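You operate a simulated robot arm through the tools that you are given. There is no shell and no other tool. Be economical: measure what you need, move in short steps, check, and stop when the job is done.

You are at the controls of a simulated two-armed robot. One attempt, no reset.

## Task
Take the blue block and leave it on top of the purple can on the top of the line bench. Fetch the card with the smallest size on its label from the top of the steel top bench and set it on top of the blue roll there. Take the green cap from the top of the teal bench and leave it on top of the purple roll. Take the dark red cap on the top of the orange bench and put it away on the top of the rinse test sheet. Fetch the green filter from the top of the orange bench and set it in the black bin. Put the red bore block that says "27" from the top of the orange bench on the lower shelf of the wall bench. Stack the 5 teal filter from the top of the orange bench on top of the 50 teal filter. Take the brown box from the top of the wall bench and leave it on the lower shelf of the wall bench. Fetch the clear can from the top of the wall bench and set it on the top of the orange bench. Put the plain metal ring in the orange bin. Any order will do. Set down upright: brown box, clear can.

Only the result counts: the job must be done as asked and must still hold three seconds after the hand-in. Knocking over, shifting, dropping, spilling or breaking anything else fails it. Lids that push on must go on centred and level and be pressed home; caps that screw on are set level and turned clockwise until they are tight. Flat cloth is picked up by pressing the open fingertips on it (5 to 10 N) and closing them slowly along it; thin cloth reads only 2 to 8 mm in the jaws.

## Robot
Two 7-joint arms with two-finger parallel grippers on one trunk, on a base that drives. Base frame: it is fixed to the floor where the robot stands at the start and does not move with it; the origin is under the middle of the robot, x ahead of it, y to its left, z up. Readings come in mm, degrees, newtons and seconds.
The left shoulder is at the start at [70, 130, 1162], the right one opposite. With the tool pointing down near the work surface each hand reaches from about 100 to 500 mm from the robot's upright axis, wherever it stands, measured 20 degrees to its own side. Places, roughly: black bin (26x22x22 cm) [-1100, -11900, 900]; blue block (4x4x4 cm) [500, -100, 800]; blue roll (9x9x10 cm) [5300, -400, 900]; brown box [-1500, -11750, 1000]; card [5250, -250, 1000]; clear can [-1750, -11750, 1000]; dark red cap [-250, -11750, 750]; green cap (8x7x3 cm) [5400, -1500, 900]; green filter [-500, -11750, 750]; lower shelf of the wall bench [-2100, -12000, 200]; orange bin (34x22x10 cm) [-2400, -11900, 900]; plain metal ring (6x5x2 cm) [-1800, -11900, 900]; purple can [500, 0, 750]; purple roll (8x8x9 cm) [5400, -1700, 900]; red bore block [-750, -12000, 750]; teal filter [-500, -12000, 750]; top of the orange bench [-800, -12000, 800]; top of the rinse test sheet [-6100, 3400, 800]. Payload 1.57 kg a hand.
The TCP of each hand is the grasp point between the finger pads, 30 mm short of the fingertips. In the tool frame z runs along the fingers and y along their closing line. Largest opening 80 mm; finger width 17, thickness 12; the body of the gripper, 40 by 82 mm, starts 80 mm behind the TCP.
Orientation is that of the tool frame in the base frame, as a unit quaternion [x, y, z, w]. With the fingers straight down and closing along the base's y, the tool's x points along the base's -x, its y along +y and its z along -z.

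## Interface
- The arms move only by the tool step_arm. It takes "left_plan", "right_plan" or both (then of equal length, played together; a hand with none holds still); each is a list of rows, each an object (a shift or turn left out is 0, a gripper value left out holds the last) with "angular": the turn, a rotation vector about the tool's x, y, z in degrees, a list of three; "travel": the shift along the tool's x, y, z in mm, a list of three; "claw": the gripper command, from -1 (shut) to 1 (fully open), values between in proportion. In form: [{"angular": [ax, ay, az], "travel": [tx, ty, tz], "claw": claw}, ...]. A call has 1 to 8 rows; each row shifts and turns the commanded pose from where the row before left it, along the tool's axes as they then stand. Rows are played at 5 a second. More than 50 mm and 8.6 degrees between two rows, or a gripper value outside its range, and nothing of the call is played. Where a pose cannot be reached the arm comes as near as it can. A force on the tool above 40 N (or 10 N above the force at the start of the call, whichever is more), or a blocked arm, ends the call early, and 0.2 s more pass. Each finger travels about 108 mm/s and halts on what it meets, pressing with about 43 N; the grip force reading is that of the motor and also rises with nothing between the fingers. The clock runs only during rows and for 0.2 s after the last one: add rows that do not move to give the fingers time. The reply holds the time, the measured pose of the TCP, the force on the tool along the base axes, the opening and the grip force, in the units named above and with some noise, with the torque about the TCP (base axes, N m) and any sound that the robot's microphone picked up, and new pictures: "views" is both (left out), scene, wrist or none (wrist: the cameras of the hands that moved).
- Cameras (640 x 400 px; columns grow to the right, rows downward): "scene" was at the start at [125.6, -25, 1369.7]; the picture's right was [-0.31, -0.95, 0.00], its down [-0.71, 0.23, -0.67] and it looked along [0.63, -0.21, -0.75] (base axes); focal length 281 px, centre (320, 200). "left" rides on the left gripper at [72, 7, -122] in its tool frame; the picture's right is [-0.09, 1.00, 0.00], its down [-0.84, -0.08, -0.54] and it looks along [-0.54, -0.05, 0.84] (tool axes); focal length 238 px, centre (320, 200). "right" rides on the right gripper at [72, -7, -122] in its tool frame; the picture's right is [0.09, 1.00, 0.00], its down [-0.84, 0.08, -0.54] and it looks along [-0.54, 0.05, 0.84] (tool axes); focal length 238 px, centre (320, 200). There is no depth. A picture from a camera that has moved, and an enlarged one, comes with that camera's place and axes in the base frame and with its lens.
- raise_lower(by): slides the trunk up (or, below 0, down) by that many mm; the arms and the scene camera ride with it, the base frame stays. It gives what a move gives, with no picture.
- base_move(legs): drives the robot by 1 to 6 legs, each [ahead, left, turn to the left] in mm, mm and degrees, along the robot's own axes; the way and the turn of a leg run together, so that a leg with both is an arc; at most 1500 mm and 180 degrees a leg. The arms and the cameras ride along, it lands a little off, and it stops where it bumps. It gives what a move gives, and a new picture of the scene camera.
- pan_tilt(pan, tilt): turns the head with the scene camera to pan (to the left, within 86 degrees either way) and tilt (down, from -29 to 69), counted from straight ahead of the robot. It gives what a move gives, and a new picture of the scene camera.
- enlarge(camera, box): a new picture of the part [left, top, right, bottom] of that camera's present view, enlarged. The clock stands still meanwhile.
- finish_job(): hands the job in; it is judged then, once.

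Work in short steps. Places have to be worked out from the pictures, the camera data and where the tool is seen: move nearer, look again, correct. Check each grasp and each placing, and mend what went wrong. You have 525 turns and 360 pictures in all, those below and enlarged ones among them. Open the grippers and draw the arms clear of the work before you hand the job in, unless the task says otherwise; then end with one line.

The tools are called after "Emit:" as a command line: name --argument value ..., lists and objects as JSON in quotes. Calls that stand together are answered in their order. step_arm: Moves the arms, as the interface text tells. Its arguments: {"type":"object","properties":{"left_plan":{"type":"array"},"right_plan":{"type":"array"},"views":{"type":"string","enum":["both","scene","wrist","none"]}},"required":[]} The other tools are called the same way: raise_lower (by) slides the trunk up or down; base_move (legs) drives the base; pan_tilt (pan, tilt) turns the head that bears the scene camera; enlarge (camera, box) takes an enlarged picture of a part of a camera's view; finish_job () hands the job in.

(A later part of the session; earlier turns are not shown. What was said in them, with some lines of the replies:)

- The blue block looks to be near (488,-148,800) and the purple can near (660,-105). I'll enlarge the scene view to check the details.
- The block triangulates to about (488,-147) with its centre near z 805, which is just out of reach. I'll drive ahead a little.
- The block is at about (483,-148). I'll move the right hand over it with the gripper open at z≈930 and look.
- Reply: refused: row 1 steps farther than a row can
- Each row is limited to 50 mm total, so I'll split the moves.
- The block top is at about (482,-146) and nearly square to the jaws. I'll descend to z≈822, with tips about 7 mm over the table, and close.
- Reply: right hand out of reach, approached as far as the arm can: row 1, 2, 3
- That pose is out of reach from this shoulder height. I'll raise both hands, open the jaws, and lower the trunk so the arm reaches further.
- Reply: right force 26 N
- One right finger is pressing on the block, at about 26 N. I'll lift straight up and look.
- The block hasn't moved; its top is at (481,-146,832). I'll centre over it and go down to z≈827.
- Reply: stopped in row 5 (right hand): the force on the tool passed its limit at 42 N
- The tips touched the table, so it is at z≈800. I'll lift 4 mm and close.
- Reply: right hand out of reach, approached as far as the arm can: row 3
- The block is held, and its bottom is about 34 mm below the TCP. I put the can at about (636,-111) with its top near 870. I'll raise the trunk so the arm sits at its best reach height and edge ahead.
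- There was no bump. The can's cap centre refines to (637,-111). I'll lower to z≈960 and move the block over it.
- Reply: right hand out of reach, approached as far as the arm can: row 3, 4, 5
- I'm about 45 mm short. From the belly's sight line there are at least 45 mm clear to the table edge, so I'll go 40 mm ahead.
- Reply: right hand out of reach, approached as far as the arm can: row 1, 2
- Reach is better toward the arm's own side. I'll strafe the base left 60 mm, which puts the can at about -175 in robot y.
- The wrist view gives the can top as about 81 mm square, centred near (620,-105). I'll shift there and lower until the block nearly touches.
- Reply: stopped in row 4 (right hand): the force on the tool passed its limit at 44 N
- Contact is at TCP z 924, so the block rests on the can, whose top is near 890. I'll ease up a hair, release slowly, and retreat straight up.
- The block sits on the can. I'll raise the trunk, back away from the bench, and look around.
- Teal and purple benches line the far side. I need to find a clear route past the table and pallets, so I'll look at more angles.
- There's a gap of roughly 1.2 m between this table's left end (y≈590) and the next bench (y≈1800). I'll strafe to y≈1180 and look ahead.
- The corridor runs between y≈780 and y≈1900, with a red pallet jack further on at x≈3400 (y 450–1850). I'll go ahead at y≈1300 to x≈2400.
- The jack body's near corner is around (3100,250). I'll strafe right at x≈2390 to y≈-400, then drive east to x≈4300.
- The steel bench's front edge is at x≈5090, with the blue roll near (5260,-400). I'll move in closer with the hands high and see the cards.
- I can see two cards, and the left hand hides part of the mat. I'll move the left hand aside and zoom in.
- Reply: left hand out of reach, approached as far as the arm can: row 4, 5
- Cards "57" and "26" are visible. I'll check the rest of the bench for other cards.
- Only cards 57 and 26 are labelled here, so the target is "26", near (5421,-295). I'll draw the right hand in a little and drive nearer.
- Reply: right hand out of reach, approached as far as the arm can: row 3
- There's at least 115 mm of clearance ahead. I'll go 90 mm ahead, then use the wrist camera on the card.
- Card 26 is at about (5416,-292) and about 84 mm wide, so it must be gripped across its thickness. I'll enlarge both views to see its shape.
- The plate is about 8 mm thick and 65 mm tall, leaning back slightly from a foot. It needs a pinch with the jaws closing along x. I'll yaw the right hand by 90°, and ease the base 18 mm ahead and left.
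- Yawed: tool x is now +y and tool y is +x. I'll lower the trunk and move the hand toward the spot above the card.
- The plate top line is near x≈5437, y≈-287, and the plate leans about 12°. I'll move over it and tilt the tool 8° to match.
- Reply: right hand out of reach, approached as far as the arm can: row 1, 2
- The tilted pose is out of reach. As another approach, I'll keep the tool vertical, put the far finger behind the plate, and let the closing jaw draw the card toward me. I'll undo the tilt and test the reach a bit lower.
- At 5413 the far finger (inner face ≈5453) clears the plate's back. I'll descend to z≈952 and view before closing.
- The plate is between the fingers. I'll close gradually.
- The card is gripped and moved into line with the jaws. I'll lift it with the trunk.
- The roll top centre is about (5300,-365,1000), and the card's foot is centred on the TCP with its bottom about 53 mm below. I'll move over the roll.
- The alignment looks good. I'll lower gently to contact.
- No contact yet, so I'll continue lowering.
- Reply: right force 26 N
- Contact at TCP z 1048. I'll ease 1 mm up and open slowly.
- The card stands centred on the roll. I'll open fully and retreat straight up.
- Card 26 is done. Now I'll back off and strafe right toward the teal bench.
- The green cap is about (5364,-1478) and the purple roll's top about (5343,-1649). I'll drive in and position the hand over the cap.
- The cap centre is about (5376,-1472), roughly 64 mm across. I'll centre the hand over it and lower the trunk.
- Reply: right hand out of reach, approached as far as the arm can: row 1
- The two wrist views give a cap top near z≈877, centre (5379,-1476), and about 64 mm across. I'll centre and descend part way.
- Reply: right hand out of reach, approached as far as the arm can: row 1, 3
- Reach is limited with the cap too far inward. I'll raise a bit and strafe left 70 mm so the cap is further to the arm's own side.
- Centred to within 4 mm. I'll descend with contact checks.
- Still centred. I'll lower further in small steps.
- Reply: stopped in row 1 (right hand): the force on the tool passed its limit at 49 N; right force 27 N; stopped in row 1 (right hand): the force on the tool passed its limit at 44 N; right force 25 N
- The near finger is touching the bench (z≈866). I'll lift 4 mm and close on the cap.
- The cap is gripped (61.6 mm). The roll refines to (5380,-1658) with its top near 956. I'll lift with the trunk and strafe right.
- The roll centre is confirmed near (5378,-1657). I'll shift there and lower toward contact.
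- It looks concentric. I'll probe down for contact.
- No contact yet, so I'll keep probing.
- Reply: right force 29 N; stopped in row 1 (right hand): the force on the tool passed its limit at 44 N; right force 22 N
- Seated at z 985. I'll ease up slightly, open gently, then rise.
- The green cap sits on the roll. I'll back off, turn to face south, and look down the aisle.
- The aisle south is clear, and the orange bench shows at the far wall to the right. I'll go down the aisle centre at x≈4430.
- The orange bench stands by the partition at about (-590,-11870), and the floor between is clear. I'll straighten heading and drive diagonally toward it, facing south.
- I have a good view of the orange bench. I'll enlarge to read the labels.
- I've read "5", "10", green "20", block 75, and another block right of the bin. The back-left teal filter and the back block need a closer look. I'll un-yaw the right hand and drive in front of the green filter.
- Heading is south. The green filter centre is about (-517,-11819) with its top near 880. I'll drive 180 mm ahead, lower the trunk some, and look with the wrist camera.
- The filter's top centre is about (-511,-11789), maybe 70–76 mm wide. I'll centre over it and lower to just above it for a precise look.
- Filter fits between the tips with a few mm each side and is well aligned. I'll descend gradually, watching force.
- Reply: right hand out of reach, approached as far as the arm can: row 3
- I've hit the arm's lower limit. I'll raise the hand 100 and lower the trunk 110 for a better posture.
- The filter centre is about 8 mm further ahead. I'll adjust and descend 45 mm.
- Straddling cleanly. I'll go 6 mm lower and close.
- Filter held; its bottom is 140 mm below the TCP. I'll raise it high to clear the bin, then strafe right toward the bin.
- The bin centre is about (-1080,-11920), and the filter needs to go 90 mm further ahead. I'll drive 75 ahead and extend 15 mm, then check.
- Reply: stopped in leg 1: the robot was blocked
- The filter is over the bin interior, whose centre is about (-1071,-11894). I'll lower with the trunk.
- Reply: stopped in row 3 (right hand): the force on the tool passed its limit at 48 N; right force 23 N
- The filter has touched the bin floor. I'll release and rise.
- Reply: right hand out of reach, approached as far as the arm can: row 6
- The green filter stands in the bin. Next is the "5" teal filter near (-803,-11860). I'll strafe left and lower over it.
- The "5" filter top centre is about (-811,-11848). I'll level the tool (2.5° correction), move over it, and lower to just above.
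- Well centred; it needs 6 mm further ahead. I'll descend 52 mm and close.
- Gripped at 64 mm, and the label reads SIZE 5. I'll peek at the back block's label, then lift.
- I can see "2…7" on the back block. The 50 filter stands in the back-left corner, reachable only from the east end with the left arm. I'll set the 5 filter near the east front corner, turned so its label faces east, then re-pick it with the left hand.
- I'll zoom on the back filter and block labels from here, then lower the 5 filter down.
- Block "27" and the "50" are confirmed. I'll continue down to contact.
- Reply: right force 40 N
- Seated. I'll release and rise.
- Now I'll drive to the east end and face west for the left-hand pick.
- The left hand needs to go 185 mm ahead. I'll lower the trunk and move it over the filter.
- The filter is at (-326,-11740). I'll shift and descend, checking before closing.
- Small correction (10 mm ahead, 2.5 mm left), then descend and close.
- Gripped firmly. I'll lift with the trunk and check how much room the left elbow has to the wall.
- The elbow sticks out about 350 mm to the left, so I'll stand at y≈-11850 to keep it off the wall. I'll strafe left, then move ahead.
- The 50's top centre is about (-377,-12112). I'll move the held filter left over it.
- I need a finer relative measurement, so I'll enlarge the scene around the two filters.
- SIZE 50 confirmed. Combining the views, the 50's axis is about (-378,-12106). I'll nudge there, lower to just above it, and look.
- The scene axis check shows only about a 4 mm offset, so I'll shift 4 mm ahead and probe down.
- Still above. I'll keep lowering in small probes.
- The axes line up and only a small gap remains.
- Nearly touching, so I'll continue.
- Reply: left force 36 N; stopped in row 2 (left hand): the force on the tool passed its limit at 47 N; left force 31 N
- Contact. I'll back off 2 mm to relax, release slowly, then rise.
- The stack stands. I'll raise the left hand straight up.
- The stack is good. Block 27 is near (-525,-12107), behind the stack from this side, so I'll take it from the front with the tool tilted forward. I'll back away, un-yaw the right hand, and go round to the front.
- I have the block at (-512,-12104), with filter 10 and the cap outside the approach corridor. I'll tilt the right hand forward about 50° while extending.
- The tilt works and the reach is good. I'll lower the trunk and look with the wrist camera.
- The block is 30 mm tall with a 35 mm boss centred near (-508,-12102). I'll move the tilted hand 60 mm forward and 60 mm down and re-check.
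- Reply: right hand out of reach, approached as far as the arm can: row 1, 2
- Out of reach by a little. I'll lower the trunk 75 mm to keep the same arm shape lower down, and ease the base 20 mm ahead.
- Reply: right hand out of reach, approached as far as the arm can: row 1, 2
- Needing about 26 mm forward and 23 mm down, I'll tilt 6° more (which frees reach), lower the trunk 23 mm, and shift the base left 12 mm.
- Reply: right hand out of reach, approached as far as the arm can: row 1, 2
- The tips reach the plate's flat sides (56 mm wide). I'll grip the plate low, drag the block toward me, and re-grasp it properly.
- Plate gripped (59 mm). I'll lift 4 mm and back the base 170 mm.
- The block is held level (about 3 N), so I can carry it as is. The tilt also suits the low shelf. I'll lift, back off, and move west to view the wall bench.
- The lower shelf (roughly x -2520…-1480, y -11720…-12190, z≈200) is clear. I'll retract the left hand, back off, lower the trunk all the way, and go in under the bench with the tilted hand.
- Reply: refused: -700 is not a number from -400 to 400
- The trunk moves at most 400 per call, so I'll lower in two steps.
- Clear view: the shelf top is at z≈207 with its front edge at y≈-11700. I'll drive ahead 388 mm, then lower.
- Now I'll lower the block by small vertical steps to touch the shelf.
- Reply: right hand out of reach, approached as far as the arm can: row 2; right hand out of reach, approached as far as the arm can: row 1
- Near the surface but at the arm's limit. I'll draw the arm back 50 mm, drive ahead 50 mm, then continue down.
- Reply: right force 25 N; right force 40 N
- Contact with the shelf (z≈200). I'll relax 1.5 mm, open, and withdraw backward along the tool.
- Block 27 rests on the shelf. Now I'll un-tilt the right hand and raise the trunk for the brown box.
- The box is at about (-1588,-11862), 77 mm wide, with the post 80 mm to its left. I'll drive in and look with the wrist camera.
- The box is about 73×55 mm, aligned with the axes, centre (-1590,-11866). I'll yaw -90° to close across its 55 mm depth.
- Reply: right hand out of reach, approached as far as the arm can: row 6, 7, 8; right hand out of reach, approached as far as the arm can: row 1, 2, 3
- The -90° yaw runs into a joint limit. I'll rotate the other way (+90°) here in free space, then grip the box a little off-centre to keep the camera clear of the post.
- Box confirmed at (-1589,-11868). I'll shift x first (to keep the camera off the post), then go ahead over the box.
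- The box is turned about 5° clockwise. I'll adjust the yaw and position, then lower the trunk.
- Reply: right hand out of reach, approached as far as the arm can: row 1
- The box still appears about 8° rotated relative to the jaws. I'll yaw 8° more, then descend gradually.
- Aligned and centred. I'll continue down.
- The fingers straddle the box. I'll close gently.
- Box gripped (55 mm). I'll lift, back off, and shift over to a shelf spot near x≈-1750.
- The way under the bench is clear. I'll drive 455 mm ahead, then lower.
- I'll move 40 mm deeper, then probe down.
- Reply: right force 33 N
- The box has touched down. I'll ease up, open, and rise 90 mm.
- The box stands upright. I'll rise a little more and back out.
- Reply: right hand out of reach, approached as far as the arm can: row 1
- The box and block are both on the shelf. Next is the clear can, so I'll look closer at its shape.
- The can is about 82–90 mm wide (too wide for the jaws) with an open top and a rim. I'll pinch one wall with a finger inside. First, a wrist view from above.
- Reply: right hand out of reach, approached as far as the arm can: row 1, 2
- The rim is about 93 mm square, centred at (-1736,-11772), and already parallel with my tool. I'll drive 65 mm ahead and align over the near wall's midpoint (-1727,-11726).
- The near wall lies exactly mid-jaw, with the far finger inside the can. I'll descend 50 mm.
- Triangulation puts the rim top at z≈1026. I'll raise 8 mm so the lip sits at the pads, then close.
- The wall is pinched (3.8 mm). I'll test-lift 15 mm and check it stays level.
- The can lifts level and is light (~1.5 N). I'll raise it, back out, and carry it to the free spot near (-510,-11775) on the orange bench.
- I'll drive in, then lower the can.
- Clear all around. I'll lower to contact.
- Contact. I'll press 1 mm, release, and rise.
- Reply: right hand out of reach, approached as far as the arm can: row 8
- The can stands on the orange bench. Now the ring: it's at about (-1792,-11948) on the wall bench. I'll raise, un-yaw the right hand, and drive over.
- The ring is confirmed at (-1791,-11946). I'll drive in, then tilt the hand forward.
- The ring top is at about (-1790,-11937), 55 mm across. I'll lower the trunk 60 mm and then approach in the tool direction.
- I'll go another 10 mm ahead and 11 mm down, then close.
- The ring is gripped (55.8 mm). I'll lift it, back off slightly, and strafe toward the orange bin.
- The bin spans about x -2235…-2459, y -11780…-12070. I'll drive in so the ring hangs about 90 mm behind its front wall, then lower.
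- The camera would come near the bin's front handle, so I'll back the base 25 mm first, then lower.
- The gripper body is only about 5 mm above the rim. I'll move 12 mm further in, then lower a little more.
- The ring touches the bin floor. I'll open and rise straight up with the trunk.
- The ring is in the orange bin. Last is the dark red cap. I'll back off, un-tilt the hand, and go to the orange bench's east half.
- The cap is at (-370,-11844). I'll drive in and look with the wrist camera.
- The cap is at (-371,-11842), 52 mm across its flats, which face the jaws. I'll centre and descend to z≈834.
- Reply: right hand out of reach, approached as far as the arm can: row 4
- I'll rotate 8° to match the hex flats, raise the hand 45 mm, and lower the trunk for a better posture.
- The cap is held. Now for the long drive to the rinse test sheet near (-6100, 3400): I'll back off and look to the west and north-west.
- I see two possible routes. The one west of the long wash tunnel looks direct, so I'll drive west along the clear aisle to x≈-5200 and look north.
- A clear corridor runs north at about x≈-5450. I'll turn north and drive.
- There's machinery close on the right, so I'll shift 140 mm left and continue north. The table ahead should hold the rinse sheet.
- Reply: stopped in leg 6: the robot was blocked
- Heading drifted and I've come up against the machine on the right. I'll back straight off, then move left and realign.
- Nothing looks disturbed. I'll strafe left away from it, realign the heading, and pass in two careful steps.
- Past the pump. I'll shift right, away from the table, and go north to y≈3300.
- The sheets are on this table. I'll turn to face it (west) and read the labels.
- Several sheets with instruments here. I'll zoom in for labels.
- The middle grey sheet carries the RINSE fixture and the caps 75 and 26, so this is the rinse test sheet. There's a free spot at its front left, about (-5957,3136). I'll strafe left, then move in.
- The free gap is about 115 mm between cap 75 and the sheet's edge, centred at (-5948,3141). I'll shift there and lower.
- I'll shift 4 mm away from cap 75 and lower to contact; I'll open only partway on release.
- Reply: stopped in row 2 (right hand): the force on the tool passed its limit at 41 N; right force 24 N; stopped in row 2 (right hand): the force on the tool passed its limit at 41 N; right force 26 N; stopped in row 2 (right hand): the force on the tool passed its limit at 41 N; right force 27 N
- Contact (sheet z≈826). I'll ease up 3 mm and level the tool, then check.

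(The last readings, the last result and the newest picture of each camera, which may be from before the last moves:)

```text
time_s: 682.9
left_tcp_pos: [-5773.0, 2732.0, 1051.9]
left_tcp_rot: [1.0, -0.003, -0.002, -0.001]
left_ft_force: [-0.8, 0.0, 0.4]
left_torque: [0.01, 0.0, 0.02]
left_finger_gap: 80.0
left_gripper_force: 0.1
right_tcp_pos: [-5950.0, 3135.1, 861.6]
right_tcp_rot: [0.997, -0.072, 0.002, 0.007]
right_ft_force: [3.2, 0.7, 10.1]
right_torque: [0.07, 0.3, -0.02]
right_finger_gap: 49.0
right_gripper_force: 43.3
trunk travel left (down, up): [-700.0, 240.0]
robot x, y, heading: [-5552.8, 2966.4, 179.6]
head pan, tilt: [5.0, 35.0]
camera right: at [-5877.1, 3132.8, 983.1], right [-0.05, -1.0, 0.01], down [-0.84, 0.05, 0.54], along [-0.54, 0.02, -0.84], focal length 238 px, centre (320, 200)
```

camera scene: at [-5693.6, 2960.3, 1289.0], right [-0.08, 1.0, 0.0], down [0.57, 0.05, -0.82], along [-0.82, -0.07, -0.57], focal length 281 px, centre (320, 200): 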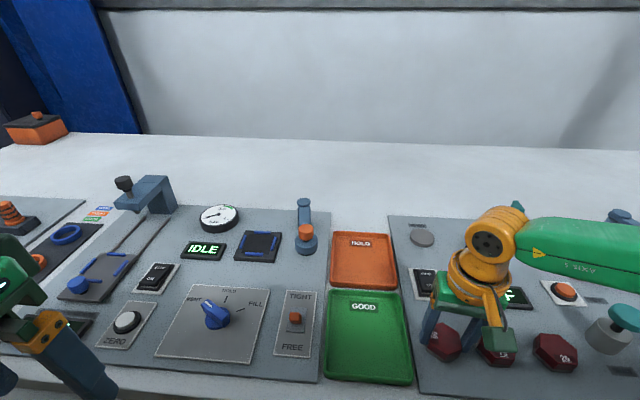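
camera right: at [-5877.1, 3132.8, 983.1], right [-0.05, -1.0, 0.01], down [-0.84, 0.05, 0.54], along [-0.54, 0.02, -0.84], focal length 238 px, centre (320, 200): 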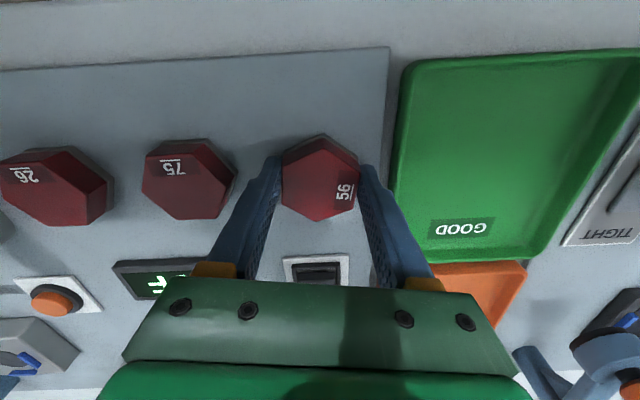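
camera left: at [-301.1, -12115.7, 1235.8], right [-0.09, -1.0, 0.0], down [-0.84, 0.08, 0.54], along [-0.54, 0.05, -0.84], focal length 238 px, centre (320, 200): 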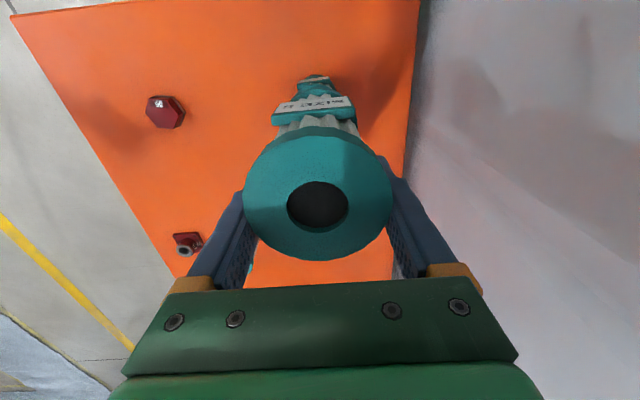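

Light contact. I'll open to about 60 mm only, rise, then check.

Emit:
step_arm --right_plan '[{"claw": 0.35}, {"claw": 0.48}, {}, {"travel": [0, 0, -20]}, {"travel": [0, 0, -40]}, {"travel": [0, 0, -40]}]' --views "wrist"

```text
time_s: 684.3
left_tcp_pos: [-5774.0, 2731.8, 1051.9]
left_tcp_rot: [1.0, -0.003, 0.0, 0.0]
left_ft_force: [-0.1, 0.5, 0.5]
left_torque: [0.01, 0.0, -0.04]
left_finger_gap: 80.0
left_gripper_force: 0.0
right_tcp_pos: [-5954.0, 3140.5, 960.8]
right_tcp_rot: [0.997, -0.071, 0.002, 0.006]
right_ft_force: [-0.5, -0.5, 0.2]
right_torque: [0.01, 0.0, -0.05]
right_finger_gap: 59.2
right_gripper_force: 0.1
trunk travel left (down, up): [-700.0, 240.0]
robot x, y, heading: [-5556.6, 2969.4, 179.6]
head pan, tilt: [5.0, 35.0]
camera right: at [-5881.2, 3137.2, 1082.8], right [-0.05, -1.0, 0.01], down [-0.84, 0.05, 0.54], along [-0.54, 0.02, -0.84], focal length 238 px, centre (320, 200)
```

right: 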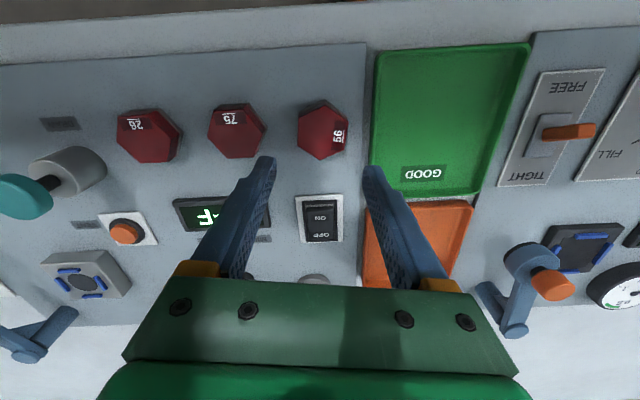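

Cap 56 rests on the rinse test sheet beside the other caps. I'll raise, open the gripper, and back clear.

Emit:
raise_lower --by 120

Emit:
base_move --legs '[[-250, 0, 0]]'

Emit:
step_arm --right_plan '[{"claw": 1}, {}]' --left_plan '[{"claw": 1}, {}]' --views "scene"

```text
time_s: 685.8
left_tcp_pos: [-5775.8, 2732.2, 1171.8]
left_tcp_rot: [1.0, -0.003, 0.0, -0.001]
left_ft_force: [0.6, -0.4, 0.4]
left_torque: [-0.02, -0.01, 0.0]
left_finger_gap: 80.1
left_gripper_force: 0.0
right_tcp_pos: [-5953.6, 3140.2, 1079.3]
right_tcp_rot: [0.997, -0.073, 0.003, 0.006]
right_ft_force: [-0.4, -0.7, -0.4]
right_torque: [-0.01, 0.03, -0.03]
right_finger_gap: 59.0
right_gripper_force: 0.1
trunk travel left (down, up): [-820.0, 120.0]
robot x, y, heading: [-5553.1, 2965.5, 179.6]
head pan, tilt: [5.0, 35.0]
```

```text
time_s: 687.6
left_tcp_pos: [-5531.0, 2730.6, 1171.5]
left_tcp_rot: [1.0, -0.005, 0.002, 0.0]
left_ft_force: [-0.9, -0.9, 0.2]
left_torque: [-0.01, -0.04, 0.01]
left_finger_gap: 80.1
left_gripper_force: 0.0
right_tcp_pos: [-5707.5, 3138.4, 1077.4]
right_tcp_rot: [0.997, -0.074, 0.003, 0.006]
right_ft_force: [0.6, -0.4, -0.2]
right_torque: [-0.01, -0.01, 0.03]
right_finger_gap: 59.3
right_gripper_force: 0.0
trunk travel left (down, up): [-820.0, 120.0]
robot x, y, heading: [-5306.9, 2964.0, 179.6]
head pan, tilt: [5.0, 35.0]
camera scene: at [-5448.2, 2959.2, 1408.8], right [-0.08, 1.0, 0.0], down [0.57, 0.04, -0.82], along [-0.82, -0.06, -0.58], focal length 281 px, centre (320, 200)
```

scene: 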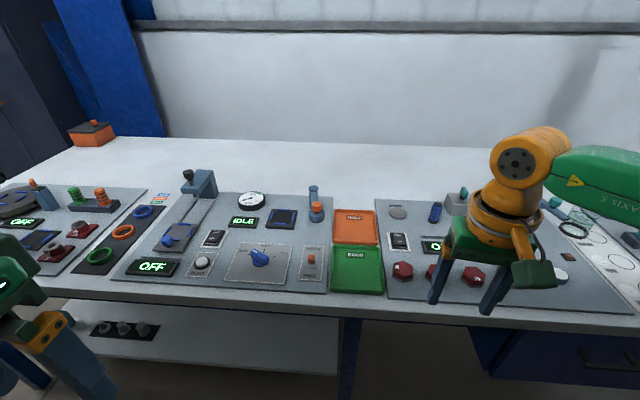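

```text
time_s: 688.2
left_tcp_pos: [-5529.2, 2731.7, 1171.2]
left_tcp_rot: [1.0, -0.005, 0.0, -0.001]
left_ft_force: [0.4, 0.1, -0.4]
left_torque: [0.0, 0.04, 0.03]
left_finger_gap: 80.1
left_gripper_force: 0.0
right_tcp_pos: [-5706.4, 3139.5, 1079.6]
right_tcp_rot: [0.997, -0.074, 0.003, 0.006]
right_ft_force: [0.0, 0.2, 0.6]
right_torque: [0.01, -0.03, 0.02]
right_finger_gap: 79.9
right_gripper_force: 0.1
trunk travel left (down, up): [-820.0, 120.0]
robot x, y, heading: [-5308.8, 2968.6, 179.5]
head pan, tilt: [5.0, 35.0]
camera scene: at [-5446.2, 2959.2, 1409.0], right [-0.08, 1.0, 0.0], down [0.57, 0.04, -0.82], along [-0.82, -0.06, -0.57], focal length 281 px, centre (320, 200)
```

scene: 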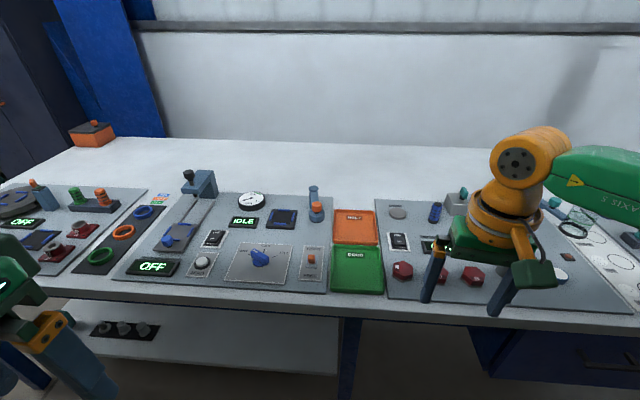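

All ten placings are done, both grippers are open, and the arms are clear. I'll hand in the job.

Emit:
finish_job

```text
The job is handed in.
```

I finished all ten placings and handed the job in. On the drive to the rinse sheet the robot bumped a machine beside the aisle and was blocked; nothing looked disturbed when I checked.
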